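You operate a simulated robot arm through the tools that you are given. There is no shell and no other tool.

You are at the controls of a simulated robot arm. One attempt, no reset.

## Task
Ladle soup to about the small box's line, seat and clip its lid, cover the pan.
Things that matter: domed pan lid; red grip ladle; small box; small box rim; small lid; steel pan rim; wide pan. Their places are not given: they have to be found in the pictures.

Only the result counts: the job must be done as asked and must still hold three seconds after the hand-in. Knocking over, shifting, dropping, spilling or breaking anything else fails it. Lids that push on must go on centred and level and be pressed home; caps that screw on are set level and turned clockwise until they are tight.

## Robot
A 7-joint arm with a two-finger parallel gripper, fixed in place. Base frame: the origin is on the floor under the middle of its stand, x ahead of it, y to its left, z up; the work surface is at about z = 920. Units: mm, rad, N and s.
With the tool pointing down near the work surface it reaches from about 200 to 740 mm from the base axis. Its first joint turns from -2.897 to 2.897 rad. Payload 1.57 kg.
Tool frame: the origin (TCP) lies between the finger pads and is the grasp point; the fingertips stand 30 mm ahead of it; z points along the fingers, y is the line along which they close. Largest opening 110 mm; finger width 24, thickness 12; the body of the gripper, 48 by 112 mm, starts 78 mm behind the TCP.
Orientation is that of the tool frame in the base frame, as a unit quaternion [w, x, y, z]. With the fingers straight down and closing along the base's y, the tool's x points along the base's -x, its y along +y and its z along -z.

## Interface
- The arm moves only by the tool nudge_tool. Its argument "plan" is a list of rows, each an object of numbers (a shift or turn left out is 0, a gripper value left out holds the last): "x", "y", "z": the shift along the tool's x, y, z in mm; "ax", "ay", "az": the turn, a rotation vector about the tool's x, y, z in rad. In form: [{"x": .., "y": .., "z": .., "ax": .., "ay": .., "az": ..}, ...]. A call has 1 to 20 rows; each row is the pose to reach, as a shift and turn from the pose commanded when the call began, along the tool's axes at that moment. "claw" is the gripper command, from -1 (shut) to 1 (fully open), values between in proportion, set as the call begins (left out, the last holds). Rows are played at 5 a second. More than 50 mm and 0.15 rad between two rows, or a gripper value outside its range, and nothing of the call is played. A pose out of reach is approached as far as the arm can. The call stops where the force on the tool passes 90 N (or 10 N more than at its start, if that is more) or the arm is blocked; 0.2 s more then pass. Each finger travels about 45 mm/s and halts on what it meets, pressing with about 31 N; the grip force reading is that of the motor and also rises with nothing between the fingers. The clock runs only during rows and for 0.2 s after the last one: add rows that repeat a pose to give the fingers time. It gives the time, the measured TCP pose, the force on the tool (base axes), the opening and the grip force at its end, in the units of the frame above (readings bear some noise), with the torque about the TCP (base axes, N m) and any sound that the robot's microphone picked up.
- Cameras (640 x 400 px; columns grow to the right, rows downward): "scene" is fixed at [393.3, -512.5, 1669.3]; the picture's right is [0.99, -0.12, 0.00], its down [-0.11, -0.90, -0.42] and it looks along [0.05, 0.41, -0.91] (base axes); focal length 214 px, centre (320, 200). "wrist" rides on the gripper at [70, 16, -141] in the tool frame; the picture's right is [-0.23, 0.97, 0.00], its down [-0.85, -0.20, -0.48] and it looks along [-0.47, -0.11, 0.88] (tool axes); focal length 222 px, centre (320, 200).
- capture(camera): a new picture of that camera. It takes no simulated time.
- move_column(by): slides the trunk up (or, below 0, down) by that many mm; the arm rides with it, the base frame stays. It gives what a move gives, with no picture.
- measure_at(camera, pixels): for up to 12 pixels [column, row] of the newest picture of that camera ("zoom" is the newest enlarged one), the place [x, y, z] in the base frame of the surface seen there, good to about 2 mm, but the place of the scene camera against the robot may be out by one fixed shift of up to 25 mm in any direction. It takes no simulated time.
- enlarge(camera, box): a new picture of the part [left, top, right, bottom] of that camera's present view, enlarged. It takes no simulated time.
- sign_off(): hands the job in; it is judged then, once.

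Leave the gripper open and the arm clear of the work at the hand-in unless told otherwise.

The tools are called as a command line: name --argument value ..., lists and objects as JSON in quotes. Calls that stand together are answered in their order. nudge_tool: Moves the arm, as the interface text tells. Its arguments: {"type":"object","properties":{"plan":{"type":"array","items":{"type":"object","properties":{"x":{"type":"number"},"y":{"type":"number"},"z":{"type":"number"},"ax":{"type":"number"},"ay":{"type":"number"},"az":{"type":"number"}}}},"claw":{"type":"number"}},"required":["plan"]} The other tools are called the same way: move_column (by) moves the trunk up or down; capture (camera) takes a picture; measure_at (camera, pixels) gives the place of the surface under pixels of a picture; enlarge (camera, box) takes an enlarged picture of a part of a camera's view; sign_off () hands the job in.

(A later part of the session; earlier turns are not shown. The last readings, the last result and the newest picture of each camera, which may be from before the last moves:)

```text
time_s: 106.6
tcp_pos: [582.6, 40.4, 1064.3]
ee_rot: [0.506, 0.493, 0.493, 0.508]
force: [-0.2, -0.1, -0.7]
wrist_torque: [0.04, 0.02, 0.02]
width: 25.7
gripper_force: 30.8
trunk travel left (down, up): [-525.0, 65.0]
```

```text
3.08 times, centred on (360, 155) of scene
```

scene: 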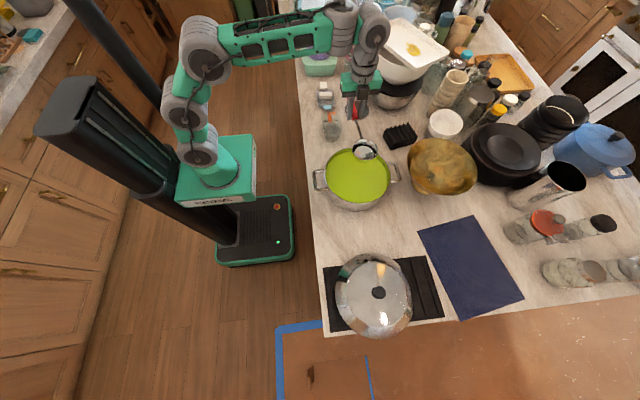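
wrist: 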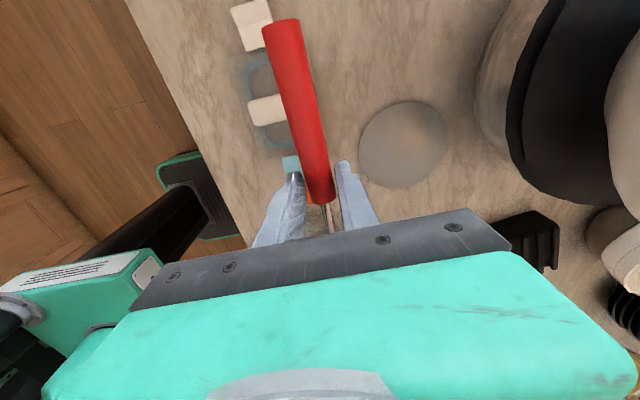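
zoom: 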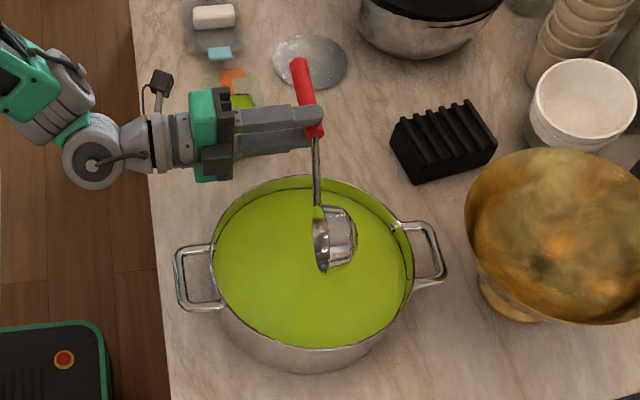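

The bowl is empty. I'll roll it back level over the pan.

nudge_tool --plan '[{"ax": 0.12}, {"ax": 0.24}, {"ax": 0.36}, {"ax": 0.48}, {"ax": 0.6}, {"ax": 0.72}, {"ax": 0.84}, {"ax": 0.96}, {"ax": 1.08}, {"ax": 1.2}, {"ax": 1.32}, {"ax": 1.44}, {"ax": 1.56}, {"ax": 1.6}, {"ax": 1.6}]'

enlarge --camera "scene" --box '[300, 90, 420, 220]'

enlarge --camera "scene" --box '[315, 105, 355, 150]'

measure_at --camera "zoom" --pixels '[[280, 200], [240, 190], [320, 200], [260, 230], [300, 180], [330, 165], [260, 210], [340, 230], [240, 165], [150, 200], [150, 300], [450, 250]]'

```text
time_s: 109.8
tcp_pos: [583.2, 40.1, 1064.9]
ee_rot: [0.0, 0.707, 0.708, 0.001]
force: [0.6, -0.8, -0.7]
wrist_torque: [0.07, -0.01, 0.0]
width: 25.7
gripper_force: 30.9
trunk travel left (down, up): [-525.0, 65.0]
```

```text
3.08 times, centred on (360, 155) of scene
```

zoom: 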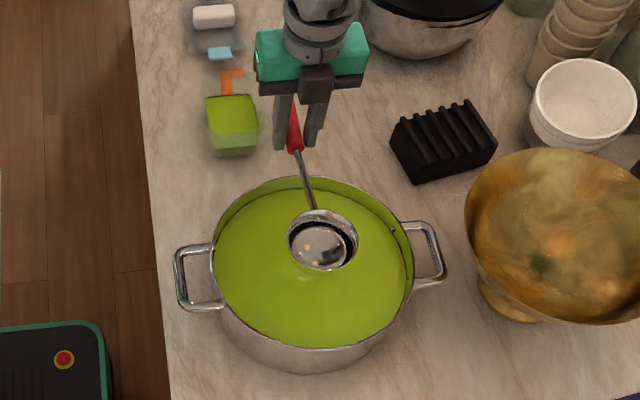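

```text
8.89 times, centred on (335, 128) of scene
```

zoom: 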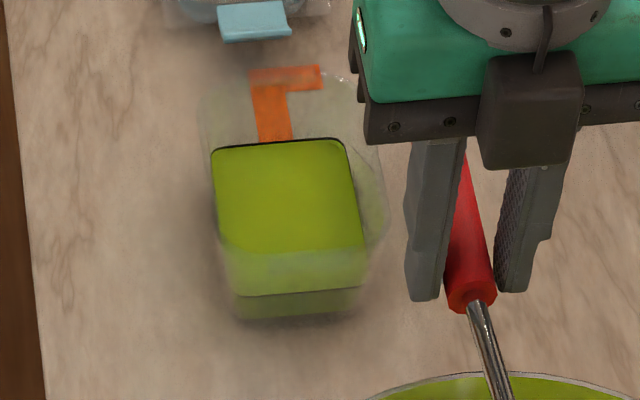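

```text
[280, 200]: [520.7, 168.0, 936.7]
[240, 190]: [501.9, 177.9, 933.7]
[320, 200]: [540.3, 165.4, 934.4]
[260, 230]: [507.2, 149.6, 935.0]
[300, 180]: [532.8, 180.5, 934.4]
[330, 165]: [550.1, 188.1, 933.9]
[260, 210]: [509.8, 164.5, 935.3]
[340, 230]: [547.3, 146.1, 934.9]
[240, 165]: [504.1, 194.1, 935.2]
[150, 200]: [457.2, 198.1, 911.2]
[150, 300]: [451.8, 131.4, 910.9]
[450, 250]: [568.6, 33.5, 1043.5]
```

The soup surface meets the 120 ml line on all visible sides. Now I'll take the ladle back to its original place: raise, traverse and turn back.

nudge_tool --plan '[{"z": -25}, {"z": -55}, {"z": -85}, {"x": -24.4, "y": -3, "z": -90, "az": -0.118}, {"x": -48.8, "y": -6, "z": -90, "az": -0.236}, {"x": -73.2, "y": -9, "z": -90, "az": -0.355}, {"x": -97.6, "y": -12, "z": -90, "az": -0.473}, {"x": -122, "y": -15, "z": -90, "az": -0.591}, {"x": -146.4, "y": -18, "z": -90, "az": -0.709}, {"x": -170.8, "y": -21, "z": -90, "az": -0.828}, {"x": -195.2, "y": -24, "z": -90, "az": -0.946}, {"x": -219.6, "y": -27, "z": -90, "az": -1.064}, {"x": -244, "y": -30, "z": -90, "az": -1.182}, {"x": -268.4, "y": -33, "z": -90, "az": -1.3}, {"x": -292.8, "y": -36, "z": -90, "az": -1.418}, {"x": -317.2, "y": -39, "z": -90, "az": -1.537}, {"x": -341.6, "y": -41.6, "z": -90, "az": -1.655}, {"x": -341.6, "y": -41.6, "z": -90, "az": -1.655}]'

capture --camera "wrist"

```text
time_s: 113.6
tcp_pos: [542.1, -301.3, 1156.1]
ee_rot: [-0.001, -0.044, 0.999, 0.0]
force: [0.1, -0.6, -1.7]
wrist_torque: [-0.01, 0.05, 0.0]
width: 26.0
gripper_force: 31.5
trunk travel left (down, up): [-525.0, 65.0]
```

```text
taken
```

wrist: 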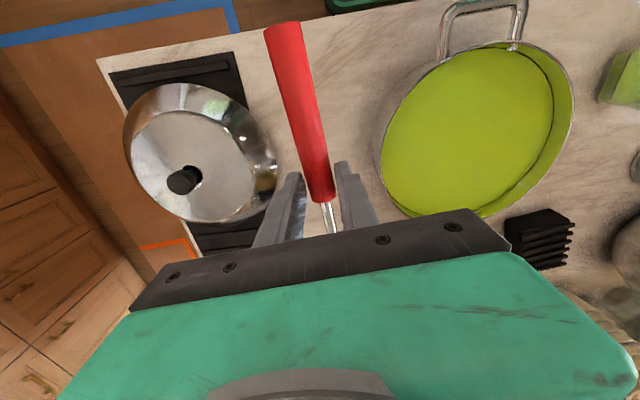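

I'm above the ladle's original spot. I'll lower it to the table gently.

nudge_tool --plan '[{"z": 25}, {"z": 55}, {"z": 85}, {"z": 115}, {"z": 145}, {"z": 170}, {"z": 185}, {"z": 195}, {"z": 200}, {"z": 203}, {"z": 204.5}, {"z": 204.5}]'

capture --camera "wrist"

measure_at --camera "wrist" --pixels '[[282, 25], [290, 60], [300, 110], [312, 165], [320, 195]]'

```text
time_s: 116.2
tcp_pos: [542.2, -301.4, 953.5]
ee_rot: [0.002, -0.043, 0.999, -0.002]
force: [1.9, 0.2, 21.7]
wrist_torque: [0.03, 0.0, -0.03]
width: 26.2
gripper_force: 30.6
trunk travel left (down, up): [-525.0, 65.0]
```

```text
taken
```

wrist: 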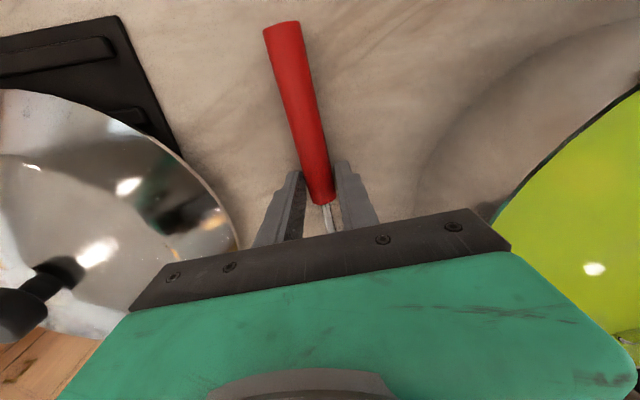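

```text
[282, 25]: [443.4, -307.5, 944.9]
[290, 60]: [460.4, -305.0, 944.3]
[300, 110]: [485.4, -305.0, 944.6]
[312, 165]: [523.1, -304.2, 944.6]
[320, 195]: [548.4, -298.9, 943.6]
```

The ladle is on the table (about 22 N contact, grip top z≈944.6 as originally). I'll ease up 1.5 mm, then open.

nudge_tool --plan '[{"z": -1.0}, {"z": -1.5}, {"z": -1.5}]'

nudge_tool --plan '[{"z": 0}, {"z": 0}, {"z": 0}, {"z": 0}]' --claw 0.0

nudge_tool --plan '[{"z": -10}, {"z": -35}, {"z": -70}, {"z": -110}, {"z": -155}, {"z": -200}, {"z": -200}]'

capture --camera "wrist"

capture --camera "scene"

```text
time_s: 117.0
tcp_pos: [541.3, -301.1, 952.1]
ee_rot: [0.001, -0.043, 0.999, -0.001]
force: [7.8, -1.5, 17.2]
wrist_torque: [0.01, -0.57, 0.03]
width: 26.3
gripper_force: 30.8
trunk travel left (down, up): [-525.0, 65.0]
```

```text
time_s: 118.0
tcp_pos: [541.6, -301.6, 952.1]
ee_rot: [0.0, -0.043, 0.999, 0.0]
force: [0.2, -0.5, -0.8]
wrist_torque: [0.0, 0.0, 0.01]
width: 54.8
gripper_force: 0.2
trunk travel left (down, up): [-525.0, 65.0]
```

```text
time_s: 119.6
tcp_pos: [542.5, -300.6, 1152.0]
ee_rot: [0.0, -0.043, 0.999, 0.0]
force: [0.3, 0.1, -0.3]
wrist_torque: [0.01, 0.01, 0.02]
width: 55.2
gripper_force: 0.1
trunk travel left (down, up): [-525.0, 65.0]
```

```text
taken
```

wrist: 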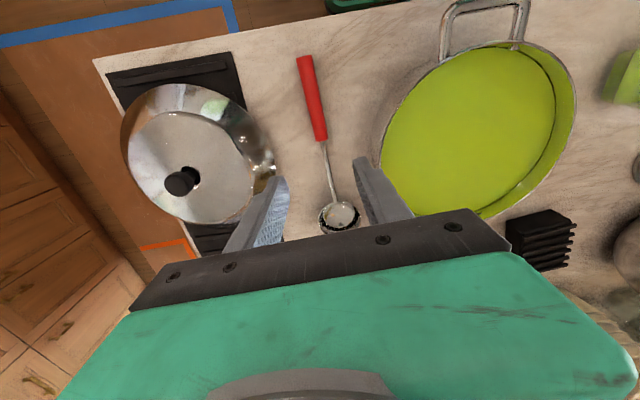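

```text
taken
```

scene: 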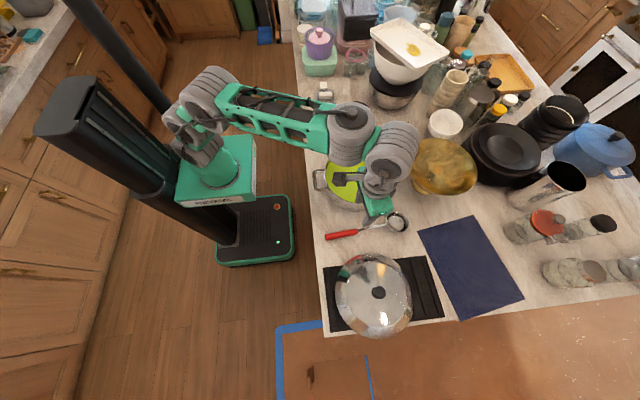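

The ladle is back where it was. Next, the pan lid: I'll move toward its knob for a close look.

nudge_tool --plan '[{"x": 10, "y": -35, "z": 4}, {"x": 21, "y": -70, "z": 9}, {"x": 31, "y": -106, "z": 13}, {"x": 42, "y": -141, "z": 18}, {"x": 52, "y": -176, "z": 22}, {"x": 52, "y": -176, "z": 22}]' --claw 0.5

capture --camera "wrist"

enlarge --camera "wrist" --box '[220, 60, 440, 220]'

```text
time_s: 121.0
tcp_pos: [498.7, -467.4, 1125.4]
ee_rot: [0.0, -0.043, 0.999, 0.0]
force: [0.0, -0.6, -0.1]
wrist_torque: [0.01, -0.01, 0.01]
width: 82.5
gripper_force: 0.0
out of reach, approached as far as the arm can: row 5, 6
trunk travel left (down, up): [-525.0, 65.0]
```

```text
taken
```

wrist: 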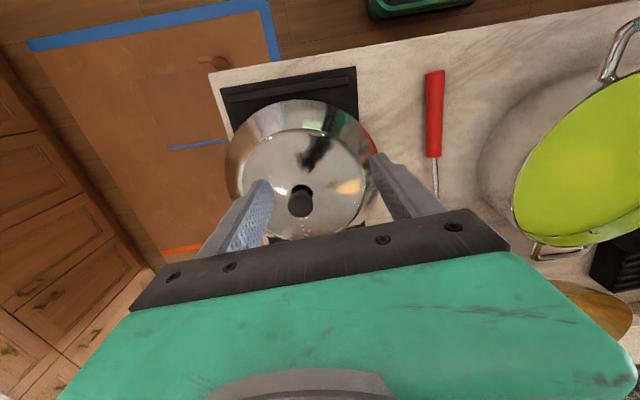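

```text
2.50 times, centred on (330, 140) of wrist
```

zoom: 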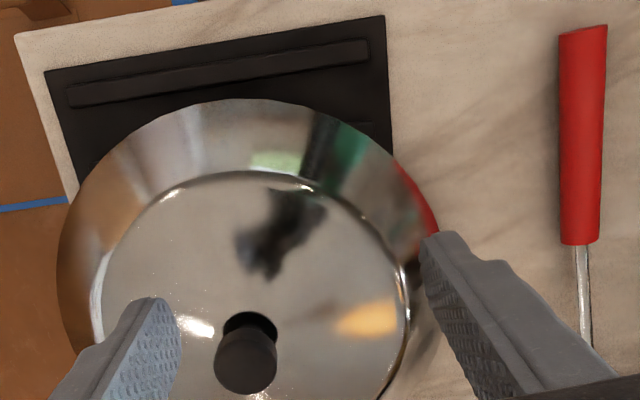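

That was the reach limit at this height; the trunk can still rise 65 mm, which should add the reach I need at knob height. First I'll measure the knob and lid from here.

measure_at --camera "zoom" --pixels '[[247, 360], [225, 355], [272, 355], [247, 340], [247, 385], [265, 322], [250, 318], [60, 260], [250, 100], [435, 220], [130, 150], [380, 150]]'

measure_at --camera "scene" --pixels '[[378, 292], [374, 292], [382, 292], [378, 288], [378, 297], [336, 293], [374, 254], [411, 290], [374, 338], [330, 320], [430, 300], [395, 224]]'

```text
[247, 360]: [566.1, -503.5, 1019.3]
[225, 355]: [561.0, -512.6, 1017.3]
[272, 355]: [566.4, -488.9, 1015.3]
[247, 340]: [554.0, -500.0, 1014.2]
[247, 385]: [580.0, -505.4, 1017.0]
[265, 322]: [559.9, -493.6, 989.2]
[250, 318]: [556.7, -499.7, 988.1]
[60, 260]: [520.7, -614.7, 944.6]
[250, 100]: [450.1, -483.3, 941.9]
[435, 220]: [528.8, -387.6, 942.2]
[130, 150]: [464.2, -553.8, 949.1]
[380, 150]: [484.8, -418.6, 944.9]
```

```text
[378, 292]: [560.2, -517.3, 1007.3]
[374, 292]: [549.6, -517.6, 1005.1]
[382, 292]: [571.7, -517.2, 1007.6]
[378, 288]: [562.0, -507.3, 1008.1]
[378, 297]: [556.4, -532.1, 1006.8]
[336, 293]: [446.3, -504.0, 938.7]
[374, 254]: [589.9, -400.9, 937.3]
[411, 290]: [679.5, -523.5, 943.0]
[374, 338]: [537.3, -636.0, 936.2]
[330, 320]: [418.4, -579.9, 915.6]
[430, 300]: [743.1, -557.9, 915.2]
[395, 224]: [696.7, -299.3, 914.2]
```

Knob: centre about (566,-502), cap diameter about 26, top z≈1018; lid rim R≈120 centred with the knob. I'll raise the trunk 65 mm to extend the reach.

move_column --by 65

```text
time_s: 122.0
tcp_pos: [499.4, -466.5, 1190.9]
ee_rot: [-0.001, -0.043, 0.999, 0.0]
force: [-0.6, -0.2, -0.2]
wrist_torque: [-0.03, 0.03, -0.01]
width: 82.7
gripper_force: 0.0
trunk travel left (down, up): [-590.0, 0.0]
```

The trunk is up, TCP at z≈1191. I'll yaw the tool radially (fingers closing tangentially) and descend on the near side of the knob.

nudge_tool --plan '[{"x": -4, "z": 18, "az": 0.116}, {"x": -8, "z": 36, "az": 0.232}, {"x": -12, "z": 54, "az": 0.348}, {"x": -16, "z": 72, "az": 0.464}, {"x": -20, "z": 90, "az": 0.58}, {"x": -24, "z": 108, "az": 0.696}, {"x": -24, "z": 125, "az": 0.812}, {"x": -24, "z": 130, "az": 0.812}, {"x": -24, "z": 130, "az": 0.812}]'

capture --camera "wrist"

```text
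time_s: 124.0
tcp_pos: [536.9, -479.5, 1063.9]
ee_rot: [-0.001, 0.356, 0.934, 0.001]
force: [-0.4, 0.0, -0.1]
wrist_torque: [-0.01, 0.0, -0.03]
width: 82.5
gripper_force: 0.2
out of reach, approached as far as the arm can: row 7, 8, 9
trunk travel left (down, up): [-590.0, 0.0]
```

```text
taken
```

wrist: 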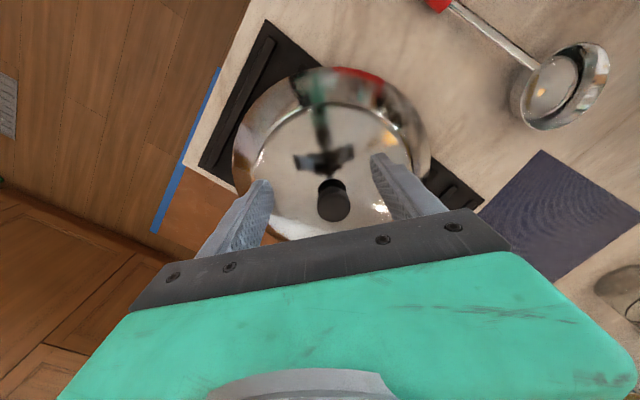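

The arm settled a bit further out, at r≈720, with tips above the knob. I'll measure the knob from this close view.

enlarge --camera "wrist" --box '[270, 140, 400, 240]'

measure_at --camera "wrist" --pixels '[[334, 205], [320, 205], [347, 205], [334, 192], [334, 218], [325, 215], [344, 213], [332, 183], [380, 130], [290, 180], [250, 160], [410, 110]]'

```text
4.00 times, centred on (335, 190) of wrist
```

zoom: 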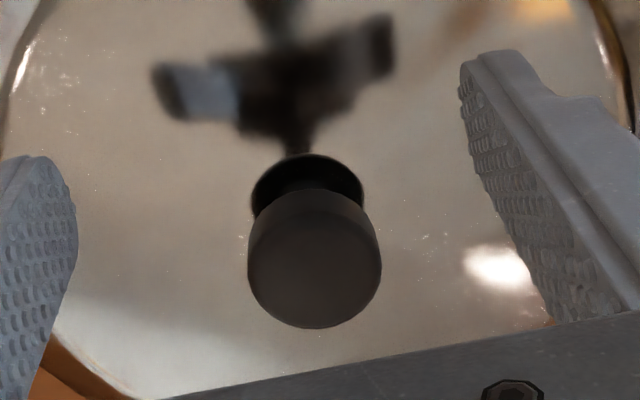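

```text
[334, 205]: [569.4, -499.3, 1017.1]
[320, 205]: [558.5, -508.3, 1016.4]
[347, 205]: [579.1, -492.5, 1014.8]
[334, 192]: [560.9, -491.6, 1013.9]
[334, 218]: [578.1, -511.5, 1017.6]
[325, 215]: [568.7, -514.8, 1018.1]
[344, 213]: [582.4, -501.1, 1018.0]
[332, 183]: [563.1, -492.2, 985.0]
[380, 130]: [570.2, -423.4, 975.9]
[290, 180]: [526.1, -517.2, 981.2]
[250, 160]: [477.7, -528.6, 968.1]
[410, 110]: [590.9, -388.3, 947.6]
```

The knob cap is about 28 mm across, centred at about (569,-500), top z≈1018. I'll descend here to z≈1024, just inside the knob, with fingers open around its line of approach.

nudge_tool --plan '[{"y": 1, "z": 12}, {"y": 2, "z": 24}, {"y": 3, "z": 34}, {"y": 4.5, "z": 40}, {"y": 4.5, "z": 40}]'

```text
time_s: 125.2
tcp_pos: [534.4, -481.1, 1021.3]
ee_rot: [-0.008, 0.356, 0.934, -0.018]
force: [-0.3, 0.3, 0.9]
wrist_torque: [-0.01, -0.02, 0.0]
width: 82.4
gripper_force: 0.1
out of reach, approached as far as the arm can: row 1, 2, 3, 4, 5
trunk travel left (down, up): [-590.0, 0.0]
```

The arm reports a limit here. I'll look at the scene and measure the arm's links to understand its geometry.

capture --camera "scene"

measure_at --camera "scene" --pixels '[[215, 170], [230, 195], [200, 150], [240, 160], [260, 170], [300, 200], [330, 230], [350, 250], [365, 270], [180, 130], [225, 150], [280, 180]]'

```text
taken
```

scene: 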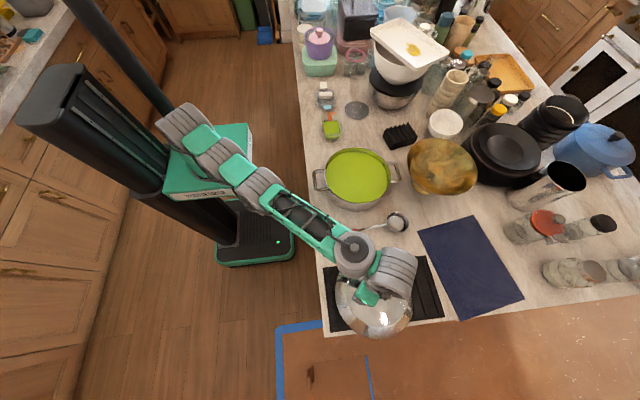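

```text
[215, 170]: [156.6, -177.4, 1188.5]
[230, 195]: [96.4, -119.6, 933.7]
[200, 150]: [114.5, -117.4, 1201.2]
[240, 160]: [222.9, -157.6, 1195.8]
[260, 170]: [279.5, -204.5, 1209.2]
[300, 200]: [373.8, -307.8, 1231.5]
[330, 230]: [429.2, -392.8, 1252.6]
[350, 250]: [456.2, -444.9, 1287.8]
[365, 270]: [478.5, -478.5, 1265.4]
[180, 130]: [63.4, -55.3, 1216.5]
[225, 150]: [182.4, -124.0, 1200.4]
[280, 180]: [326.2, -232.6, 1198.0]
```

The arm is stretched almost straight, so vertical reach ends near 735 mm. I'll retract inward and up to restore a bent elbow, then approach with the tool tilted outward (about 0.22 rad) to gain reach.

nudge_tool --plan '[{"x": 5, "z": -12}, {"x": 15, "z": -25}, {"x": 35, "z": -40}, {"x": 55, "z": -50}, {"x": 75, "z": -60}, {"x": 95, "z": -65}, {"x": 115, "z": -70}, {"x": 115, "z": -70}]'

capture --camera "scene"

```text
time_s: 126.3
tcp_pos: [517.2, -458.3, 1008.3]
ee_rot: [-0.025, 0.355, 0.934, 0.011]
force: [-7.7, 7.7, 21.6]
wrist_torque: [-0.44, 0.9, -0.56]
width: 82.5
gripper_force: 0.1
out of reach, approached as far as the arm can: row 1, 2, 3, 4
trunk travel left (down, up): [-590.0, 0.0]
stopped in row 5: the force on the tool passed its limit at 156 N (the readings are from after the stop); the commanded pose is now the measured one
```

```text
taken
```

scene: 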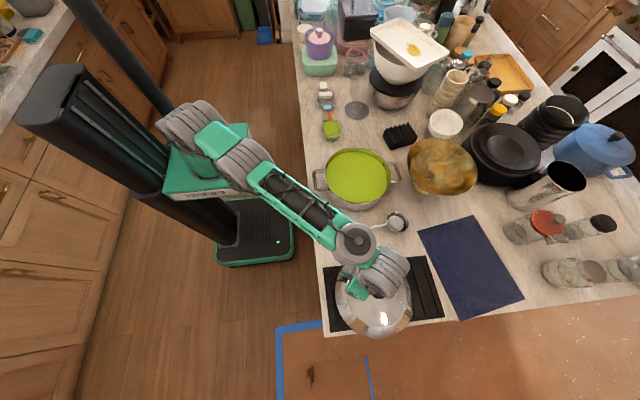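

The arm dipped instead of rising and touched the dome (156 N stop). I need to be careful; I'll look at the lid before moving again.

capture --camera "wrist"

enlarge --camera "scene" --box '[310, 220, 460, 350]'

measure_at --camera "wrist" --pixels '[[334, 205], [320, 200], [347, 205]]'

```text
taken
```

wrist: 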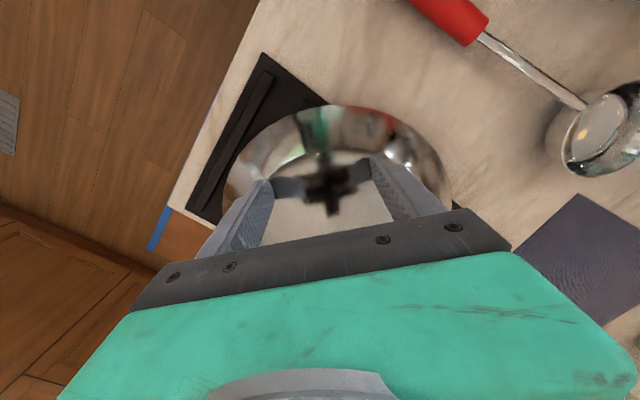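

```text
3.08 times, centred on (385, 285) of scene
```

zoom: 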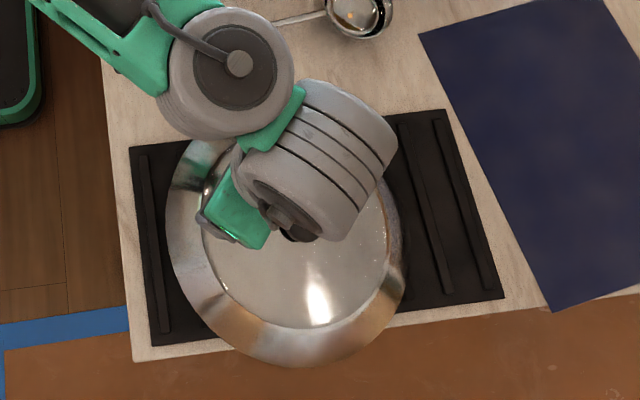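

```text
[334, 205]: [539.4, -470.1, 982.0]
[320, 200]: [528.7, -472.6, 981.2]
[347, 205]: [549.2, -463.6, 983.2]
```

The lid still sits on its mat. Before moving, I'll measure heights along the arm to understand its elbow configuration.

capture --camera "scene"

measure_at --camera "scene" --pixels '[[185, 115], [195, 125], [212, 138], [240, 162], [255, 172], [270, 183], [290, 198], [310, 212], [330, 226], [355, 242], [375, 275], [395, 265]]'

enlarge --camera "scene" --box '[150, 80, 420, 300]'

```text
taken
```

scene: 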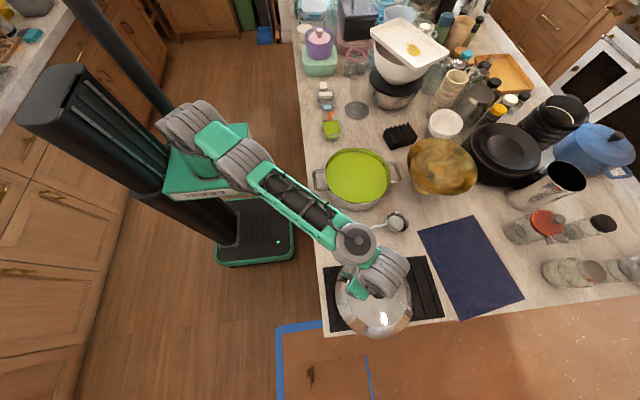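

```text
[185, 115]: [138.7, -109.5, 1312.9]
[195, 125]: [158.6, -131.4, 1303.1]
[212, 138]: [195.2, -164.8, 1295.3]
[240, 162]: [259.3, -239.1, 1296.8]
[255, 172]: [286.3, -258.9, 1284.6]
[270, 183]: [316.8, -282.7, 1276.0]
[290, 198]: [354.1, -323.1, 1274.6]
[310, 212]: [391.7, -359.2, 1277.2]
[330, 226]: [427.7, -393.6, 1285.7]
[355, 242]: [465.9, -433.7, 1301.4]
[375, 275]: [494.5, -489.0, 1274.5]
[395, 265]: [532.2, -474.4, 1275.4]
```

```text
1.82 times, centred on (285, 190) of scene
```

zoom: 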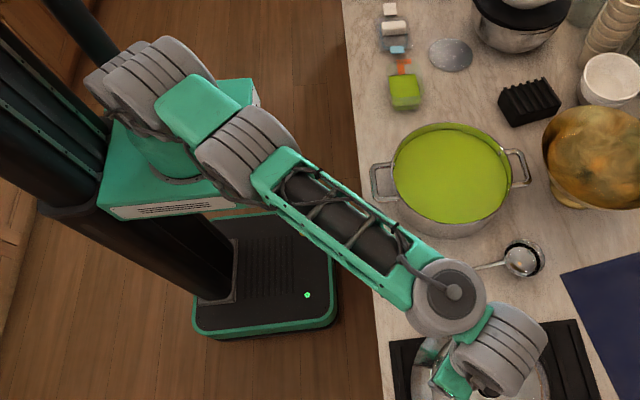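

The arm now looks re-bent with elbow up. I'll try a small straight-up move of 10 mm in tiny steps.

nudge_tool --plan '[{"z": -2}, {"z": -5}, {"z": -10}]'

```text
time_s: 127.1
tcp_pos: [518.2, -457.8, 1012.0]
ee_rot: [-0.027, 0.353, 0.935, 0.013]
force: [-0.9, -0.2, 0.1]
wrist_torque: [0.01, 0.02, -0.05]
width: 82.4
gripper_force: 0.1
trunk travel left (down, up): [-590.0, 0.0]
```

Free and moving up now. I'll continue straight up 60 mm.

nudge_tool --plan '[{"z": -10}, {"z": -22}, {"z": -35}, {"z": -50}, {"z": -60}, {"z": -60}]'

capture --camera "wrist"

```text
time_s: 128.5
tcp_pos: [521.4, -461.3, 1073.7]
ee_rot: [-0.027, 0.354, 0.935, 0.012]
force: [-0.2, 0.4, -0.2]
wrist_torque: [0.01, -0.01, -0.04]
width: 82.5
gripper_force: 0.1
trunk travel left (down, up): [-590.0, 0.0]
```

```text
taken
```

wrist: 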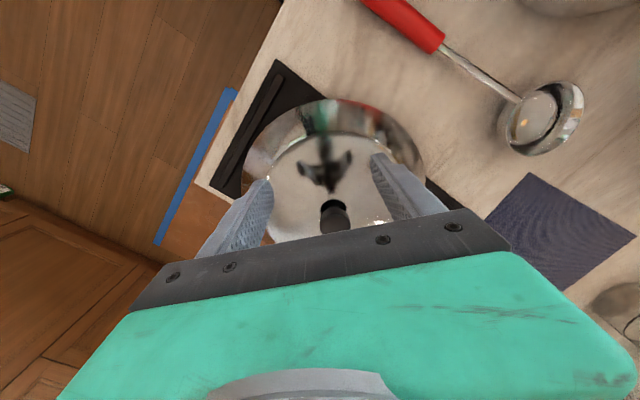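

Good: lifted clear with normal tracking. I'll re-measure the knob and lid rim, as the contact may have shifted it.

measure_at --camera "wrist" --pixels '[[334, 220], [322, 218], [346, 218], [332, 208], [333, 228], [248, 170], [330, 100], [415, 150], [425, 190], [290, 130], [380, 105], [265, 225]]'

measure_at --camera "scene" --pixels '[[378, 292], [382, 300], [336, 293], [374, 338], [411, 300], [345, 265]]'

```text
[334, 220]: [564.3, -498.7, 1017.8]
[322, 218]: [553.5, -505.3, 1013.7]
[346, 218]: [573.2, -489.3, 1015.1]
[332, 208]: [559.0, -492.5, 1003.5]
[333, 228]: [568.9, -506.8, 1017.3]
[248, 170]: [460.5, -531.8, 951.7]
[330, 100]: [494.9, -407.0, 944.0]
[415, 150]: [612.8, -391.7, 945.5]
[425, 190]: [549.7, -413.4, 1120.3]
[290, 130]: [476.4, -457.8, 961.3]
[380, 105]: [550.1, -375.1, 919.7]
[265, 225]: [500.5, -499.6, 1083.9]
```

```text
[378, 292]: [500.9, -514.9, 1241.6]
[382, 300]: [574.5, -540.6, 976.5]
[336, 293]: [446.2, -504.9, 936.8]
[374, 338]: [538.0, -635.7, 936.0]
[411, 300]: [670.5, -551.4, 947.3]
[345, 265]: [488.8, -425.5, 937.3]
```

The lid hasn't moved. Knob about (567,-500). I'll now tilt the tool outward by about 0.28 rad from here (net 0.22 past vertical).

nudge_tool --plan '[{"ay": -0.07}, {"ay": -0.14}, {"ay": -0.21}, {"ay": -0.28}, {"ay": -0.28}]'

```text
time_s: 129.7
tcp_pos: [522.0, -462.7, 1073.2]
ee_rot: [0.104, 0.353, 0.929, -0.037]
force: [0.1, -0.2, 0.5]
wrist_torque: [0.03, -0.02, 0.03]
width: 82.2
gripper_force: 0.1
trunk travel left (down, up): [-590.0, 0.0]
```

The tilt is in place. I'll measure the knob again from this pose for alignment.

capture --camera "wrist"

enlarge --camera "wrist" --box '[270, 120, 400, 240]'

```text
taken
```

wrist: 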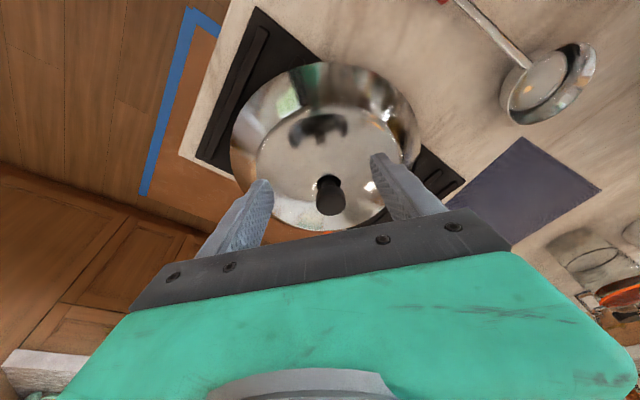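

```text
3.33 times, centred on (335, 180) of wrist
```

zoom: 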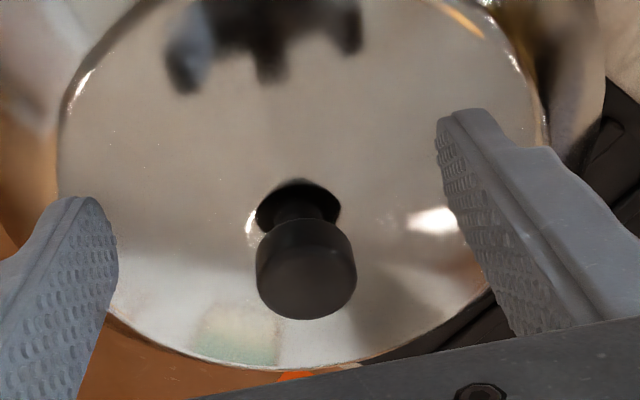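

I'll measure the cap's top, side and neck here.

measure_at --camera "zoom" --pixels '[[306, 282], [262, 278], [352, 278], [306, 315], [300, 250], [300, 235], [300, 225], [300, 212], [295, 198], [270, 260], [345, 258], [230, 250]]'

```text
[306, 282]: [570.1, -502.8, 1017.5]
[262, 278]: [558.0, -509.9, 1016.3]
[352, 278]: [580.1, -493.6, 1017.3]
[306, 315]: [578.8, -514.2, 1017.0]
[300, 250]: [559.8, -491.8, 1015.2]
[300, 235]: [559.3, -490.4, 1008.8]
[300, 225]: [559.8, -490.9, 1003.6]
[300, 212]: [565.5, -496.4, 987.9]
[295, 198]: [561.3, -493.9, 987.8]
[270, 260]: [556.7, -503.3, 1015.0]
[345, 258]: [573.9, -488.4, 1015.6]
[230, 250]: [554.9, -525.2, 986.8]
```

Knob centre (569,-502), cap z 1002–1017.5, dome about 987 there. I'll descend to z≈1025 on the near side first.

nudge_tool --plan '[{"x": 2.6, "y": 0.5, "z": 11.7}, {"x": 5.2, "y": 1, "z": 23.4}, {"x": 7.9, "y": 1.5, "z": 35.1}, {"x": 10.1, "y": 1.8, "z": 44.9}, {"x": 10.1, "y": 1.8, "z": 44.9}]'

```text
time_s: 130.9
tcp_pos: [522.5, -459.5, 1026.5]
ee_rot: [0.104, 0.352, 0.93, -0.038]
force: [0.8, -0.3, -0.4]
wrist_torque: [0.02, -0.02, -0.01]
width: 82.6
gripper_force: 0.1
trunk travel left (down, up): [-590.0, 0.0]
```

On track. I'll move outward in small steps, first 35 mm.

nudge_tool --plan '[{"x": -9.8, "z": 2.2}, {"x": -19.5, "z": 4.4}, {"x": -29.3, "z": 6.6}, {"x": -34.1, "z": 7.7}, {"x": -34.1, "z": 7.7}]'

capture --camera "wrist"

```text
time_s: 132.1
tcp_pos: [547.7, -482.4, 1027.3]
ee_rot: [0.104, 0.351, 0.93, -0.037]
force: [-0.7, -0.1, 0.0]
wrist_torque: [0.0, -0.04, 0.0]
width: 82.6
gripper_force: 0.0
trunk travel left (down, up): [-590.0, 0.0]
```

```text
taken
```

wrist: 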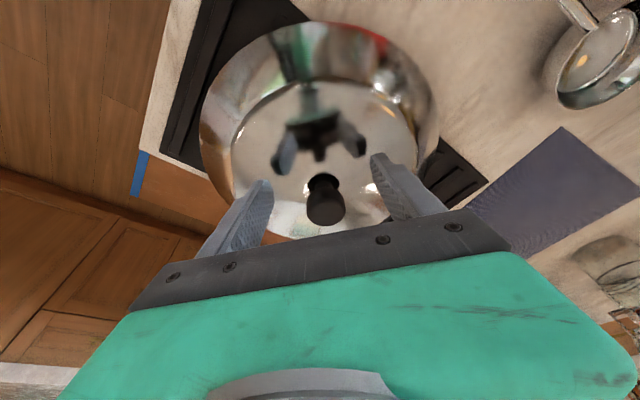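

The knob is centred between the fingers at (326,203). I'll continue outward by 29 mm.

nudge_tool --plan '[{"x": -7.8, "z": 1.9}, {"x": -15.6, "z": 3.7}, {"x": -22.4, "z": 5.4}, {"x": -28.3, "z": 7.0}, {"x": -28.3, "z": 7.0}]'

capture --camera "wrist"

```text
time_s: 133.3
tcp_pos: [570.4, -501.2, 1026.8]
ee_rot: [0.104, 0.352, 0.929, -0.037]
force: [0.1, 1.5, 0.4]
wrist_torque: [-0.02, -0.02, -0.02]
width: 82.3
gripper_force: 0.1
trunk travel left (down, up): [-590.0, 0.0]
```

```text
taken
```

wrist: 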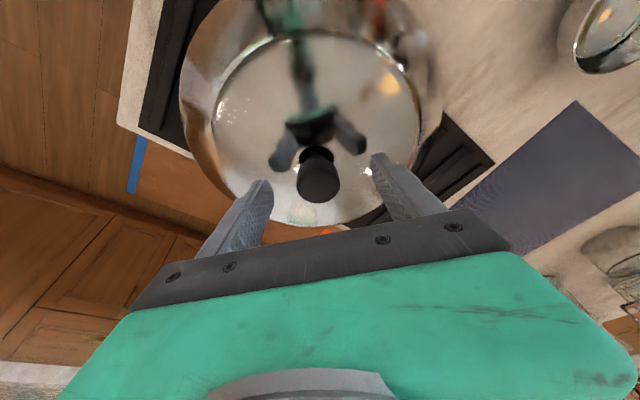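

The fingers straddle the knob. I'll trim 3.5 mm inward and 2.5 mm down, then close on the cap.

nudge_tool --plan '[{"x": 2, "z": 0.8}, {"x": 4, "z": 1.7}, {"x": 4, "z": 1.7}]'

nudge_tool --plan '[{"z": 0}, {"z": 0}, {"z": 0}, {"z": 0}, {"z": 0}, {"z": 0}, {"z": 0}, {"z": 0}]' --claw -1

capture --camera "wrist"

```text
time_s: 134.1
tcp_pos: [566.4, -500.0, 1024.6]
ee_rot: [0.103, 0.352, 0.929, -0.037]
force: [-0.4, 0.2, 0.9]
wrist_torque: [-0.02, 0.0, 0.0]
width: 82.4
gripper_force: 0.1
trunk travel left (down, up): [-590.0, 0.0]
```

```text
time_s: 135.9
tcp_pos: [567.1, -499.6, 1023.8]
ee_rot: [0.104, 0.353, 0.929, -0.037]
force: [-3.0, -3.4, 0.8]
wrist_torque: [-0.12, 0.05, -0.1]
width: 33.2
gripper_force: 31.1
trunk travel left (down, up): [-590.0, 0.0]
```

```text
taken
```

wrist: 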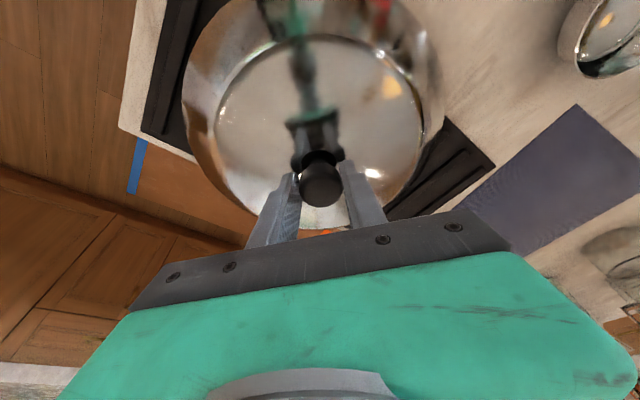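

Gripped at width 33. I'll lift slowly by 15 mm and check the lid.

nudge_tool --plan '[{"x": -0.4, "z": -2}, {"x": -0.9, "z": -4}, {"x": -1.5, "z": -7}, {"x": -2.2, "z": -10}, {"x": -3.3, "z": -14.6}, {"x": -3.3, "z": -14.6}]'

capture --camera "wrist"

capture --camera "scene"

```text
time_s: 137.3
tcp_pos: [567.6, -500.5, 1039.4]
ee_rot: [0.102, 0.352, 0.93, -0.037]
force: [0.1, -0.5, -3.3]
wrist_torque: [0.01, 0.03, 0.0]
width: 33.1
gripper_force: 31.0
trunk travel left (down, up): [-590.0, 0.0]
```

```text
taken
```

wrist: 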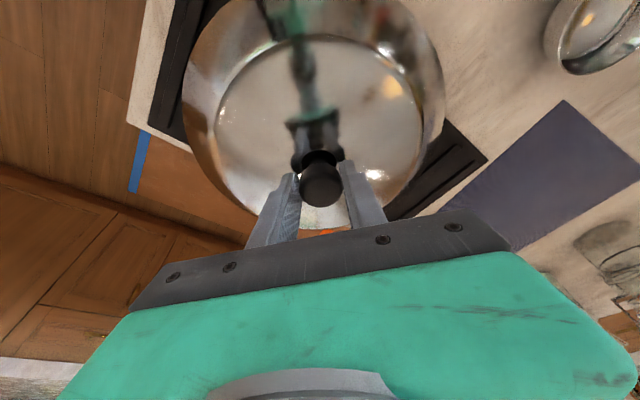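

```text
taken
```

scene: 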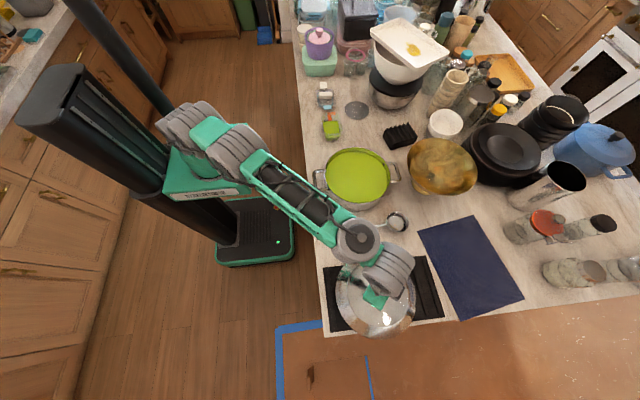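

The lid is off the mat, about 3.3 N, hanging level. I'll move it inward and upward together.

nudge_tool --plan '[{"x": -1.1, "z": -4.9}, {"x": 1.5, "z": -11}, {"x": 4.0, "z": -21.4}, {"x": 10.3, "z": -36.1}, {"x": 17.4, "z": -50}, {"x": 24.6, "z": -63.9}, {"x": 31.7, "z": -77.8}, {"x": 39, "z": -90.7}, {"x": 45.1, "z": -100.3}, {"x": 48.3, "z": -104.1}, {"x": 48.3, "z": -104.1}]'

capture --camera "wrist"

capture --camera "scene"

```text
time_s: 139.7
tcp_pos: [514.6, -454.0, 1129.2]
ee_rot: [0.103, 0.352, 0.929, -0.037]
force: [0.3, 0.3, -3.8]
wrist_torque: [0.01, 0.05, 0.03]
width: 33.0
gripper_force: 31.2
trunk travel left (down, up): [-590.0, 0.0]
```

```text
taken
```

wrist: 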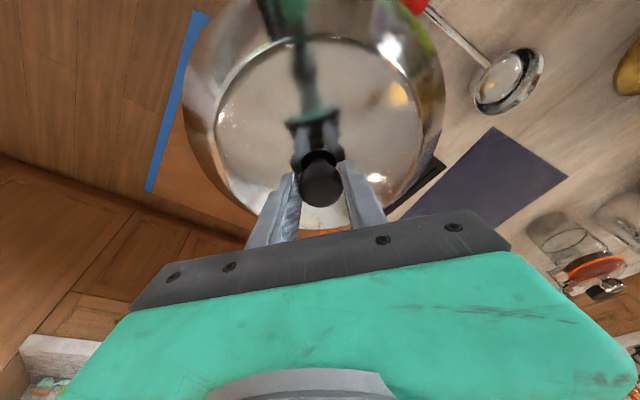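

```text
taken
```

scene: 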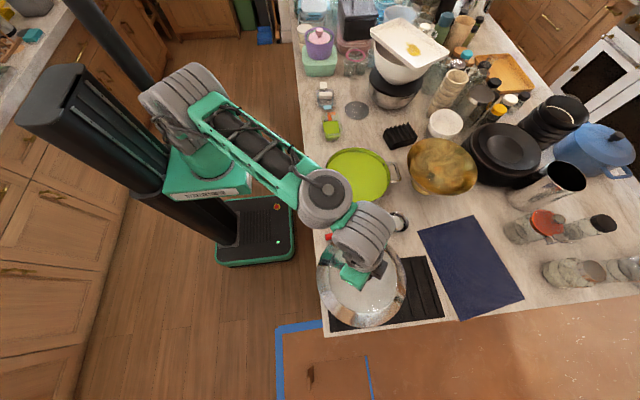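

The lid hangs in the gripper. I'll measure several rim points to check its level and its centre relative to the TCP.

measure_at --camera "wrist" --pixels '[[189, 120], [186, 90], [440, 90], [438, 130], [205, 165], [425, 165], [235, 5], [400, 5], [250, 205], [240, 80], [410, 80], [320, 186]]'

measure_at --camera "scene" --pixels '[[317, 280], [320, 300], [335, 318], [362, 328], [395, 315], [407, 290], [400, 265], [322, 262]]'

```text
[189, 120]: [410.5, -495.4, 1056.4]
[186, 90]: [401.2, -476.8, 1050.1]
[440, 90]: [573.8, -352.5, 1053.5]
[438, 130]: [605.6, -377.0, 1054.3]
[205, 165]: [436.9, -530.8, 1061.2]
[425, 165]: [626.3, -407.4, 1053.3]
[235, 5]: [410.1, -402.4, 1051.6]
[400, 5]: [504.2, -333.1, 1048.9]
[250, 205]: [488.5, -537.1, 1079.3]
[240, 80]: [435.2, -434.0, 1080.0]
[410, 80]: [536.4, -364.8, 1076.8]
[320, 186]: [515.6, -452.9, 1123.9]
```

```text
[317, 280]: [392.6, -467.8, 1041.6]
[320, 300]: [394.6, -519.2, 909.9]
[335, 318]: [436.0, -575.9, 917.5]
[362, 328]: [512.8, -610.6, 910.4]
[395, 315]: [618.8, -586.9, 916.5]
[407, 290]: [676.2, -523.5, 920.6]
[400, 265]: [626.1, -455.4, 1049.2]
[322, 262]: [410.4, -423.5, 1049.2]
```

The lid is level within about 1% and its centre is about 3 mm outward of the TCP. Now I'll carry it over the pan at this height.

nudge_tool --plan '[{"x": 1.8, "y": 3.1, "z": -0.4}, {"x": 7.2, "y": 12.3, "z": -1.6}, {"x": 16.2, "y": 27.6, "z": -3.5}, {"x": 27, "y": 46, "z": -5.9}, {"x": 37.9, "y": 64.4, "z": -8.2}, {"x": 48.7, "y": 82.8, "z": -10.6}, {"x": 59.5, "y": 101.2, "z": -12.9}, {"x": 70.3, "y": 119.7, "z": -15.2}, {"x": 81.1, "y": 138.1, "z": -17.6}, {"x": 92, "y": 156.5, "z": -19.9}, {"x": 102.8, "y": 174.9, "z": -22.3}, {"x": 113.6, "y": 193.3, "z": -24.6}, {"x": 124.4, "y": 211.7, "z": -27}, {"x": 135.2, "y": 230.1, "z": -29.3}, {"x": 146, "y": 248.5, "z": -31.7}, {"x": 156.9, "y": 266.9, "z": -34}, {"x": 165.9, "y": 282.3, "z": -36}, {"x": 173.1, "y": 294.5, "z": -37.5}, {"x": 178.5, "y": 303.7, "z": -38.7}, {"x": 180.3, "y": 306.8, "z": -39.1}]'

capture --camera "wrist"

enlarge --camera "scene" --box '[290, 110, 430, 240]'

```text
time_s: 143.9
tcp_pos: [579.3, -101.4, 1130.8]
ee_rot: [0.103, 0.352, 0.93, -0.037]
force: [0.6, -0.3, -3.4]
wrist_torque: [0.04, 0.0, 0.02]
width: 33.0
gripper_force: 31.1
trunk travel left (down, up): [-590.0, 0.0]
```

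```text
taken
```

wrist: 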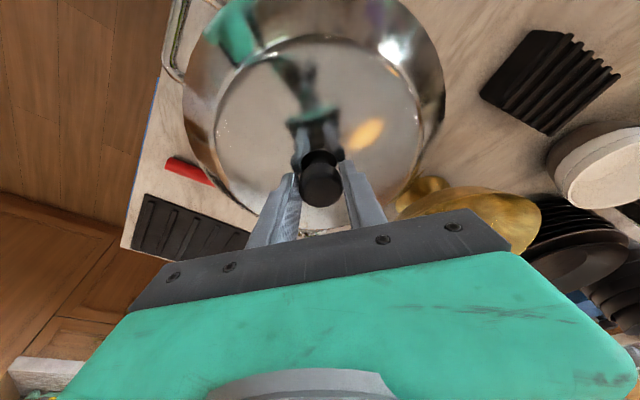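

```text
3.08 times, centred on (360, 175) of scene
```

zoom: 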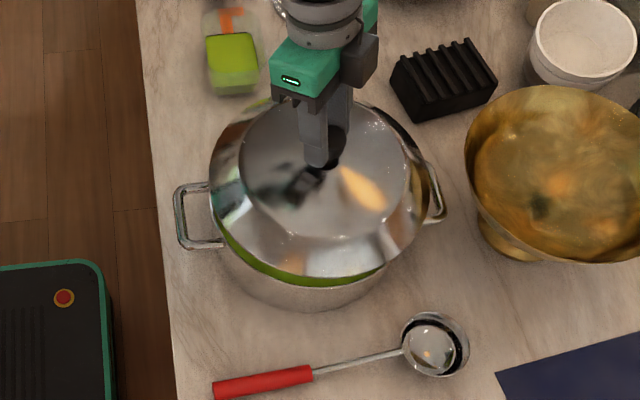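

The lid is over the pan. I'll measure lid rim points and the visible pan parts in this same view to compare their centres.

measure_at --camera "zoom" --pixels '[[212, 175], [213, 200], [235, 240], [270, 265], [320, 274], [370, 265], [410, 235], [425, 200], [428, 180], [180, 190], [440, 215], [300, 290]]'

measure_at --camera "wrist" --pixels '[[189, 120], [186, 90], [440, 90], [438, 130], [425, 165], [205, 165], [195, 50], [435, 60], [178, 50], [430, 190], [230, 195], [415, 180]]'

```text
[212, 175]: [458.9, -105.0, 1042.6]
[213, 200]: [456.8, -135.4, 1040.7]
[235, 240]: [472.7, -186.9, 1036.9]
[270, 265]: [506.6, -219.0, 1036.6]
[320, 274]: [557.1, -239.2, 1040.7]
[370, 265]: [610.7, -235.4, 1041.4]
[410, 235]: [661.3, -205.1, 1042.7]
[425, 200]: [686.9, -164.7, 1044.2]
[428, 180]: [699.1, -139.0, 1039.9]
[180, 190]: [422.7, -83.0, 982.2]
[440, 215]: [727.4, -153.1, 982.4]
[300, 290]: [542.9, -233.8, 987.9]
```

```text
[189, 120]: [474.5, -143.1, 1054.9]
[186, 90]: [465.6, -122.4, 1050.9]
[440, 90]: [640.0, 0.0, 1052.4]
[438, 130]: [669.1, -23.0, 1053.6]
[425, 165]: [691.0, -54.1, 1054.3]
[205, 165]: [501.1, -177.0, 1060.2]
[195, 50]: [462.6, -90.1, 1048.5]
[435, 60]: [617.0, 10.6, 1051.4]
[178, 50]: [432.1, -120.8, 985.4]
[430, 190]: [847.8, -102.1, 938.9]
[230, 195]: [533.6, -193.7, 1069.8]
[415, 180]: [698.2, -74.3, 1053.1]
```

Lid centre (581.6,-103.3) vs pan centre (582.5,-104): within about 1 mm. I'll lower to just above the rim.

nudge_tool --plan '[{"x": 1.1, "z": 10}, {"x": 3.3, "z": 19.7}, {"x": 5.1, "z": 27.6}, {"x": 6.4, "z": 33.4}, {"x": 6.4, "z": 33.4}]'

enlarge --camera "scene" --box '[290, 110, 430, 240]'

capture --camera "wrist"

```text
time_s: 145.1
tcp_pos: [580.4, -102.1, 1097.9]
ee_rot: [0.104, 0.352, 0.929, -0.037]
force: [-1.4, 2.7, 3.0]
wrist_torque: [-0.4, -0.13, -0.03]
width: 33.1
gripper_force: 31.6
trunk travel left (down, up): [-590.0, 0.0]
```

```text
3.08 times, centred on (360, 175) of scene
```

zoom: 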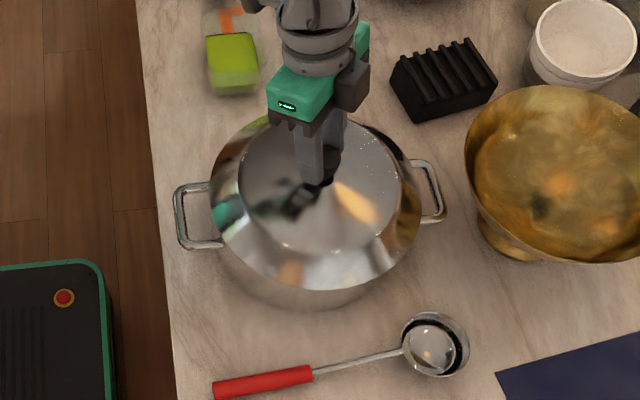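

```text
taken
```

wrist: 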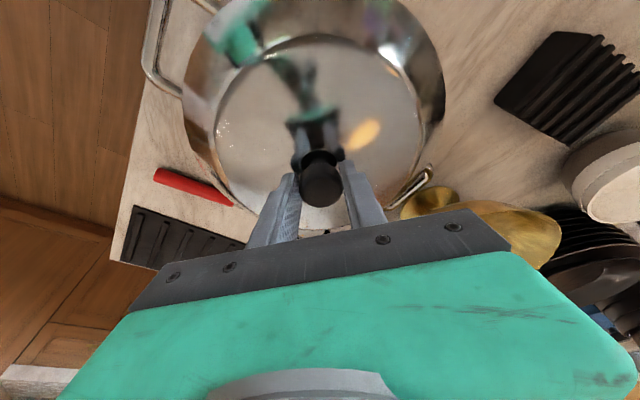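

There's already contact at TCP z≈1098 (about +6 N, torque showing the -y side touching, pushing the lid toward +y). The lid's inner lip is catching the rim, so I'll raise slightly and measure the lid's level and position more closely.

nudge_tool --plan '[{"x": -1.1, "z": -4.9}, {"x": -2.2, "z": -9.8}, {"x": -2.2, "z": -9.8}]'

enlarge --camera "scene" --box '[310, 130, 410, 215]'

measure_at --camera "zoom" --pixels '[[120, 250], [150, 305], [200, 345], [260, 368], [320, 375], [380, 368], [440, 345], [490, 300], [515, 250], [105, 200], [525, 200], [300, 390]]'

```text
time_s: 145.9
tcp_pos: [579.3, -101.8, 1106.4]
ee_rot: [0.104, 0.353, 0.929, -0.037]
force: [-0.7, 0.4, -3.6]
wrist_torque: [-0.01, 0.03, 0.04]
width: 33.2
gripper_force: 30.8
trunk travel left (down, up): [-590.0, 0.0]
```

```text
4.71 times, centred on (360, 172) of scene
```

zoom: 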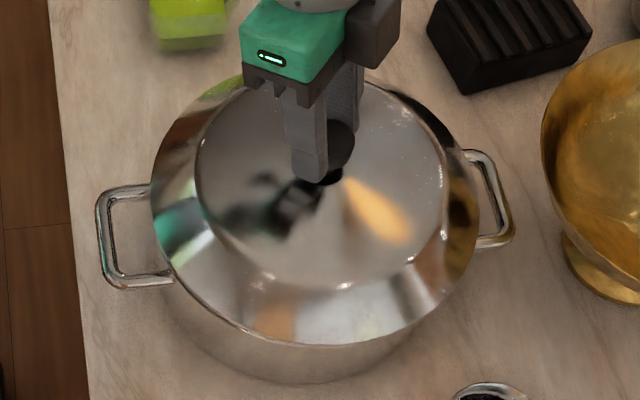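

```text
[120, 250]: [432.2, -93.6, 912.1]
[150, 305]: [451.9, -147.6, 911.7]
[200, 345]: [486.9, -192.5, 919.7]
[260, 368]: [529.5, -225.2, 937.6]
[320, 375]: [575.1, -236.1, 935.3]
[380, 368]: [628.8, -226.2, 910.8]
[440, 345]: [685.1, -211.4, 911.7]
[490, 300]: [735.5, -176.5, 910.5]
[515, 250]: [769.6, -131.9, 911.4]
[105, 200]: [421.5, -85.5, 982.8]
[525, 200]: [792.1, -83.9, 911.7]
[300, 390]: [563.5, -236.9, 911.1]
```

I'll measure directly on the lid's edge and the handles in this zoom.

measure_at --camera "zoom" --pixels '[[154, 215], [158, 185], [165, 250], [185, 285], [220, 315], [270, 337], [320, 343], [370, 337], [415, 315], [450, 280], [470, 240], [475, 205]]'

measure_at --camera "zoom" --pixels '[[100, 215], [105, 270], [130, 190], [140, 280], [508, 220], [500, 195], [480, 160], [490, 240], [230, 360], [300, 375], [370, 365], [420, 340]]'

```text
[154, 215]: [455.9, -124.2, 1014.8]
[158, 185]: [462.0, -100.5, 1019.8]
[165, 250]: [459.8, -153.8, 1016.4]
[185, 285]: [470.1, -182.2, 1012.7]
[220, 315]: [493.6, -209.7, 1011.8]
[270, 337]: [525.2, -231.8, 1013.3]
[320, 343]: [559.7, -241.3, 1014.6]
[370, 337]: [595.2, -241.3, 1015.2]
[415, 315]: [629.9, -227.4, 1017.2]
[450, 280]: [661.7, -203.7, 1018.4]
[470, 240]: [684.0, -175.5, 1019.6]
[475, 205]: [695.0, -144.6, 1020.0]
```

```text
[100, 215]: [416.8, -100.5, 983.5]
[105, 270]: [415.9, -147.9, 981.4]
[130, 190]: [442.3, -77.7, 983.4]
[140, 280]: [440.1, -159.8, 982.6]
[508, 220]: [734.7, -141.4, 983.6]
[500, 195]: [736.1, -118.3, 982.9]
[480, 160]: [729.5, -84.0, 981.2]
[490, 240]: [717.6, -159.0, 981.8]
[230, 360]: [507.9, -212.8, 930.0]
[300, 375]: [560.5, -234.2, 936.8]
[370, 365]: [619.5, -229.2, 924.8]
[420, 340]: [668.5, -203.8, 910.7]
```

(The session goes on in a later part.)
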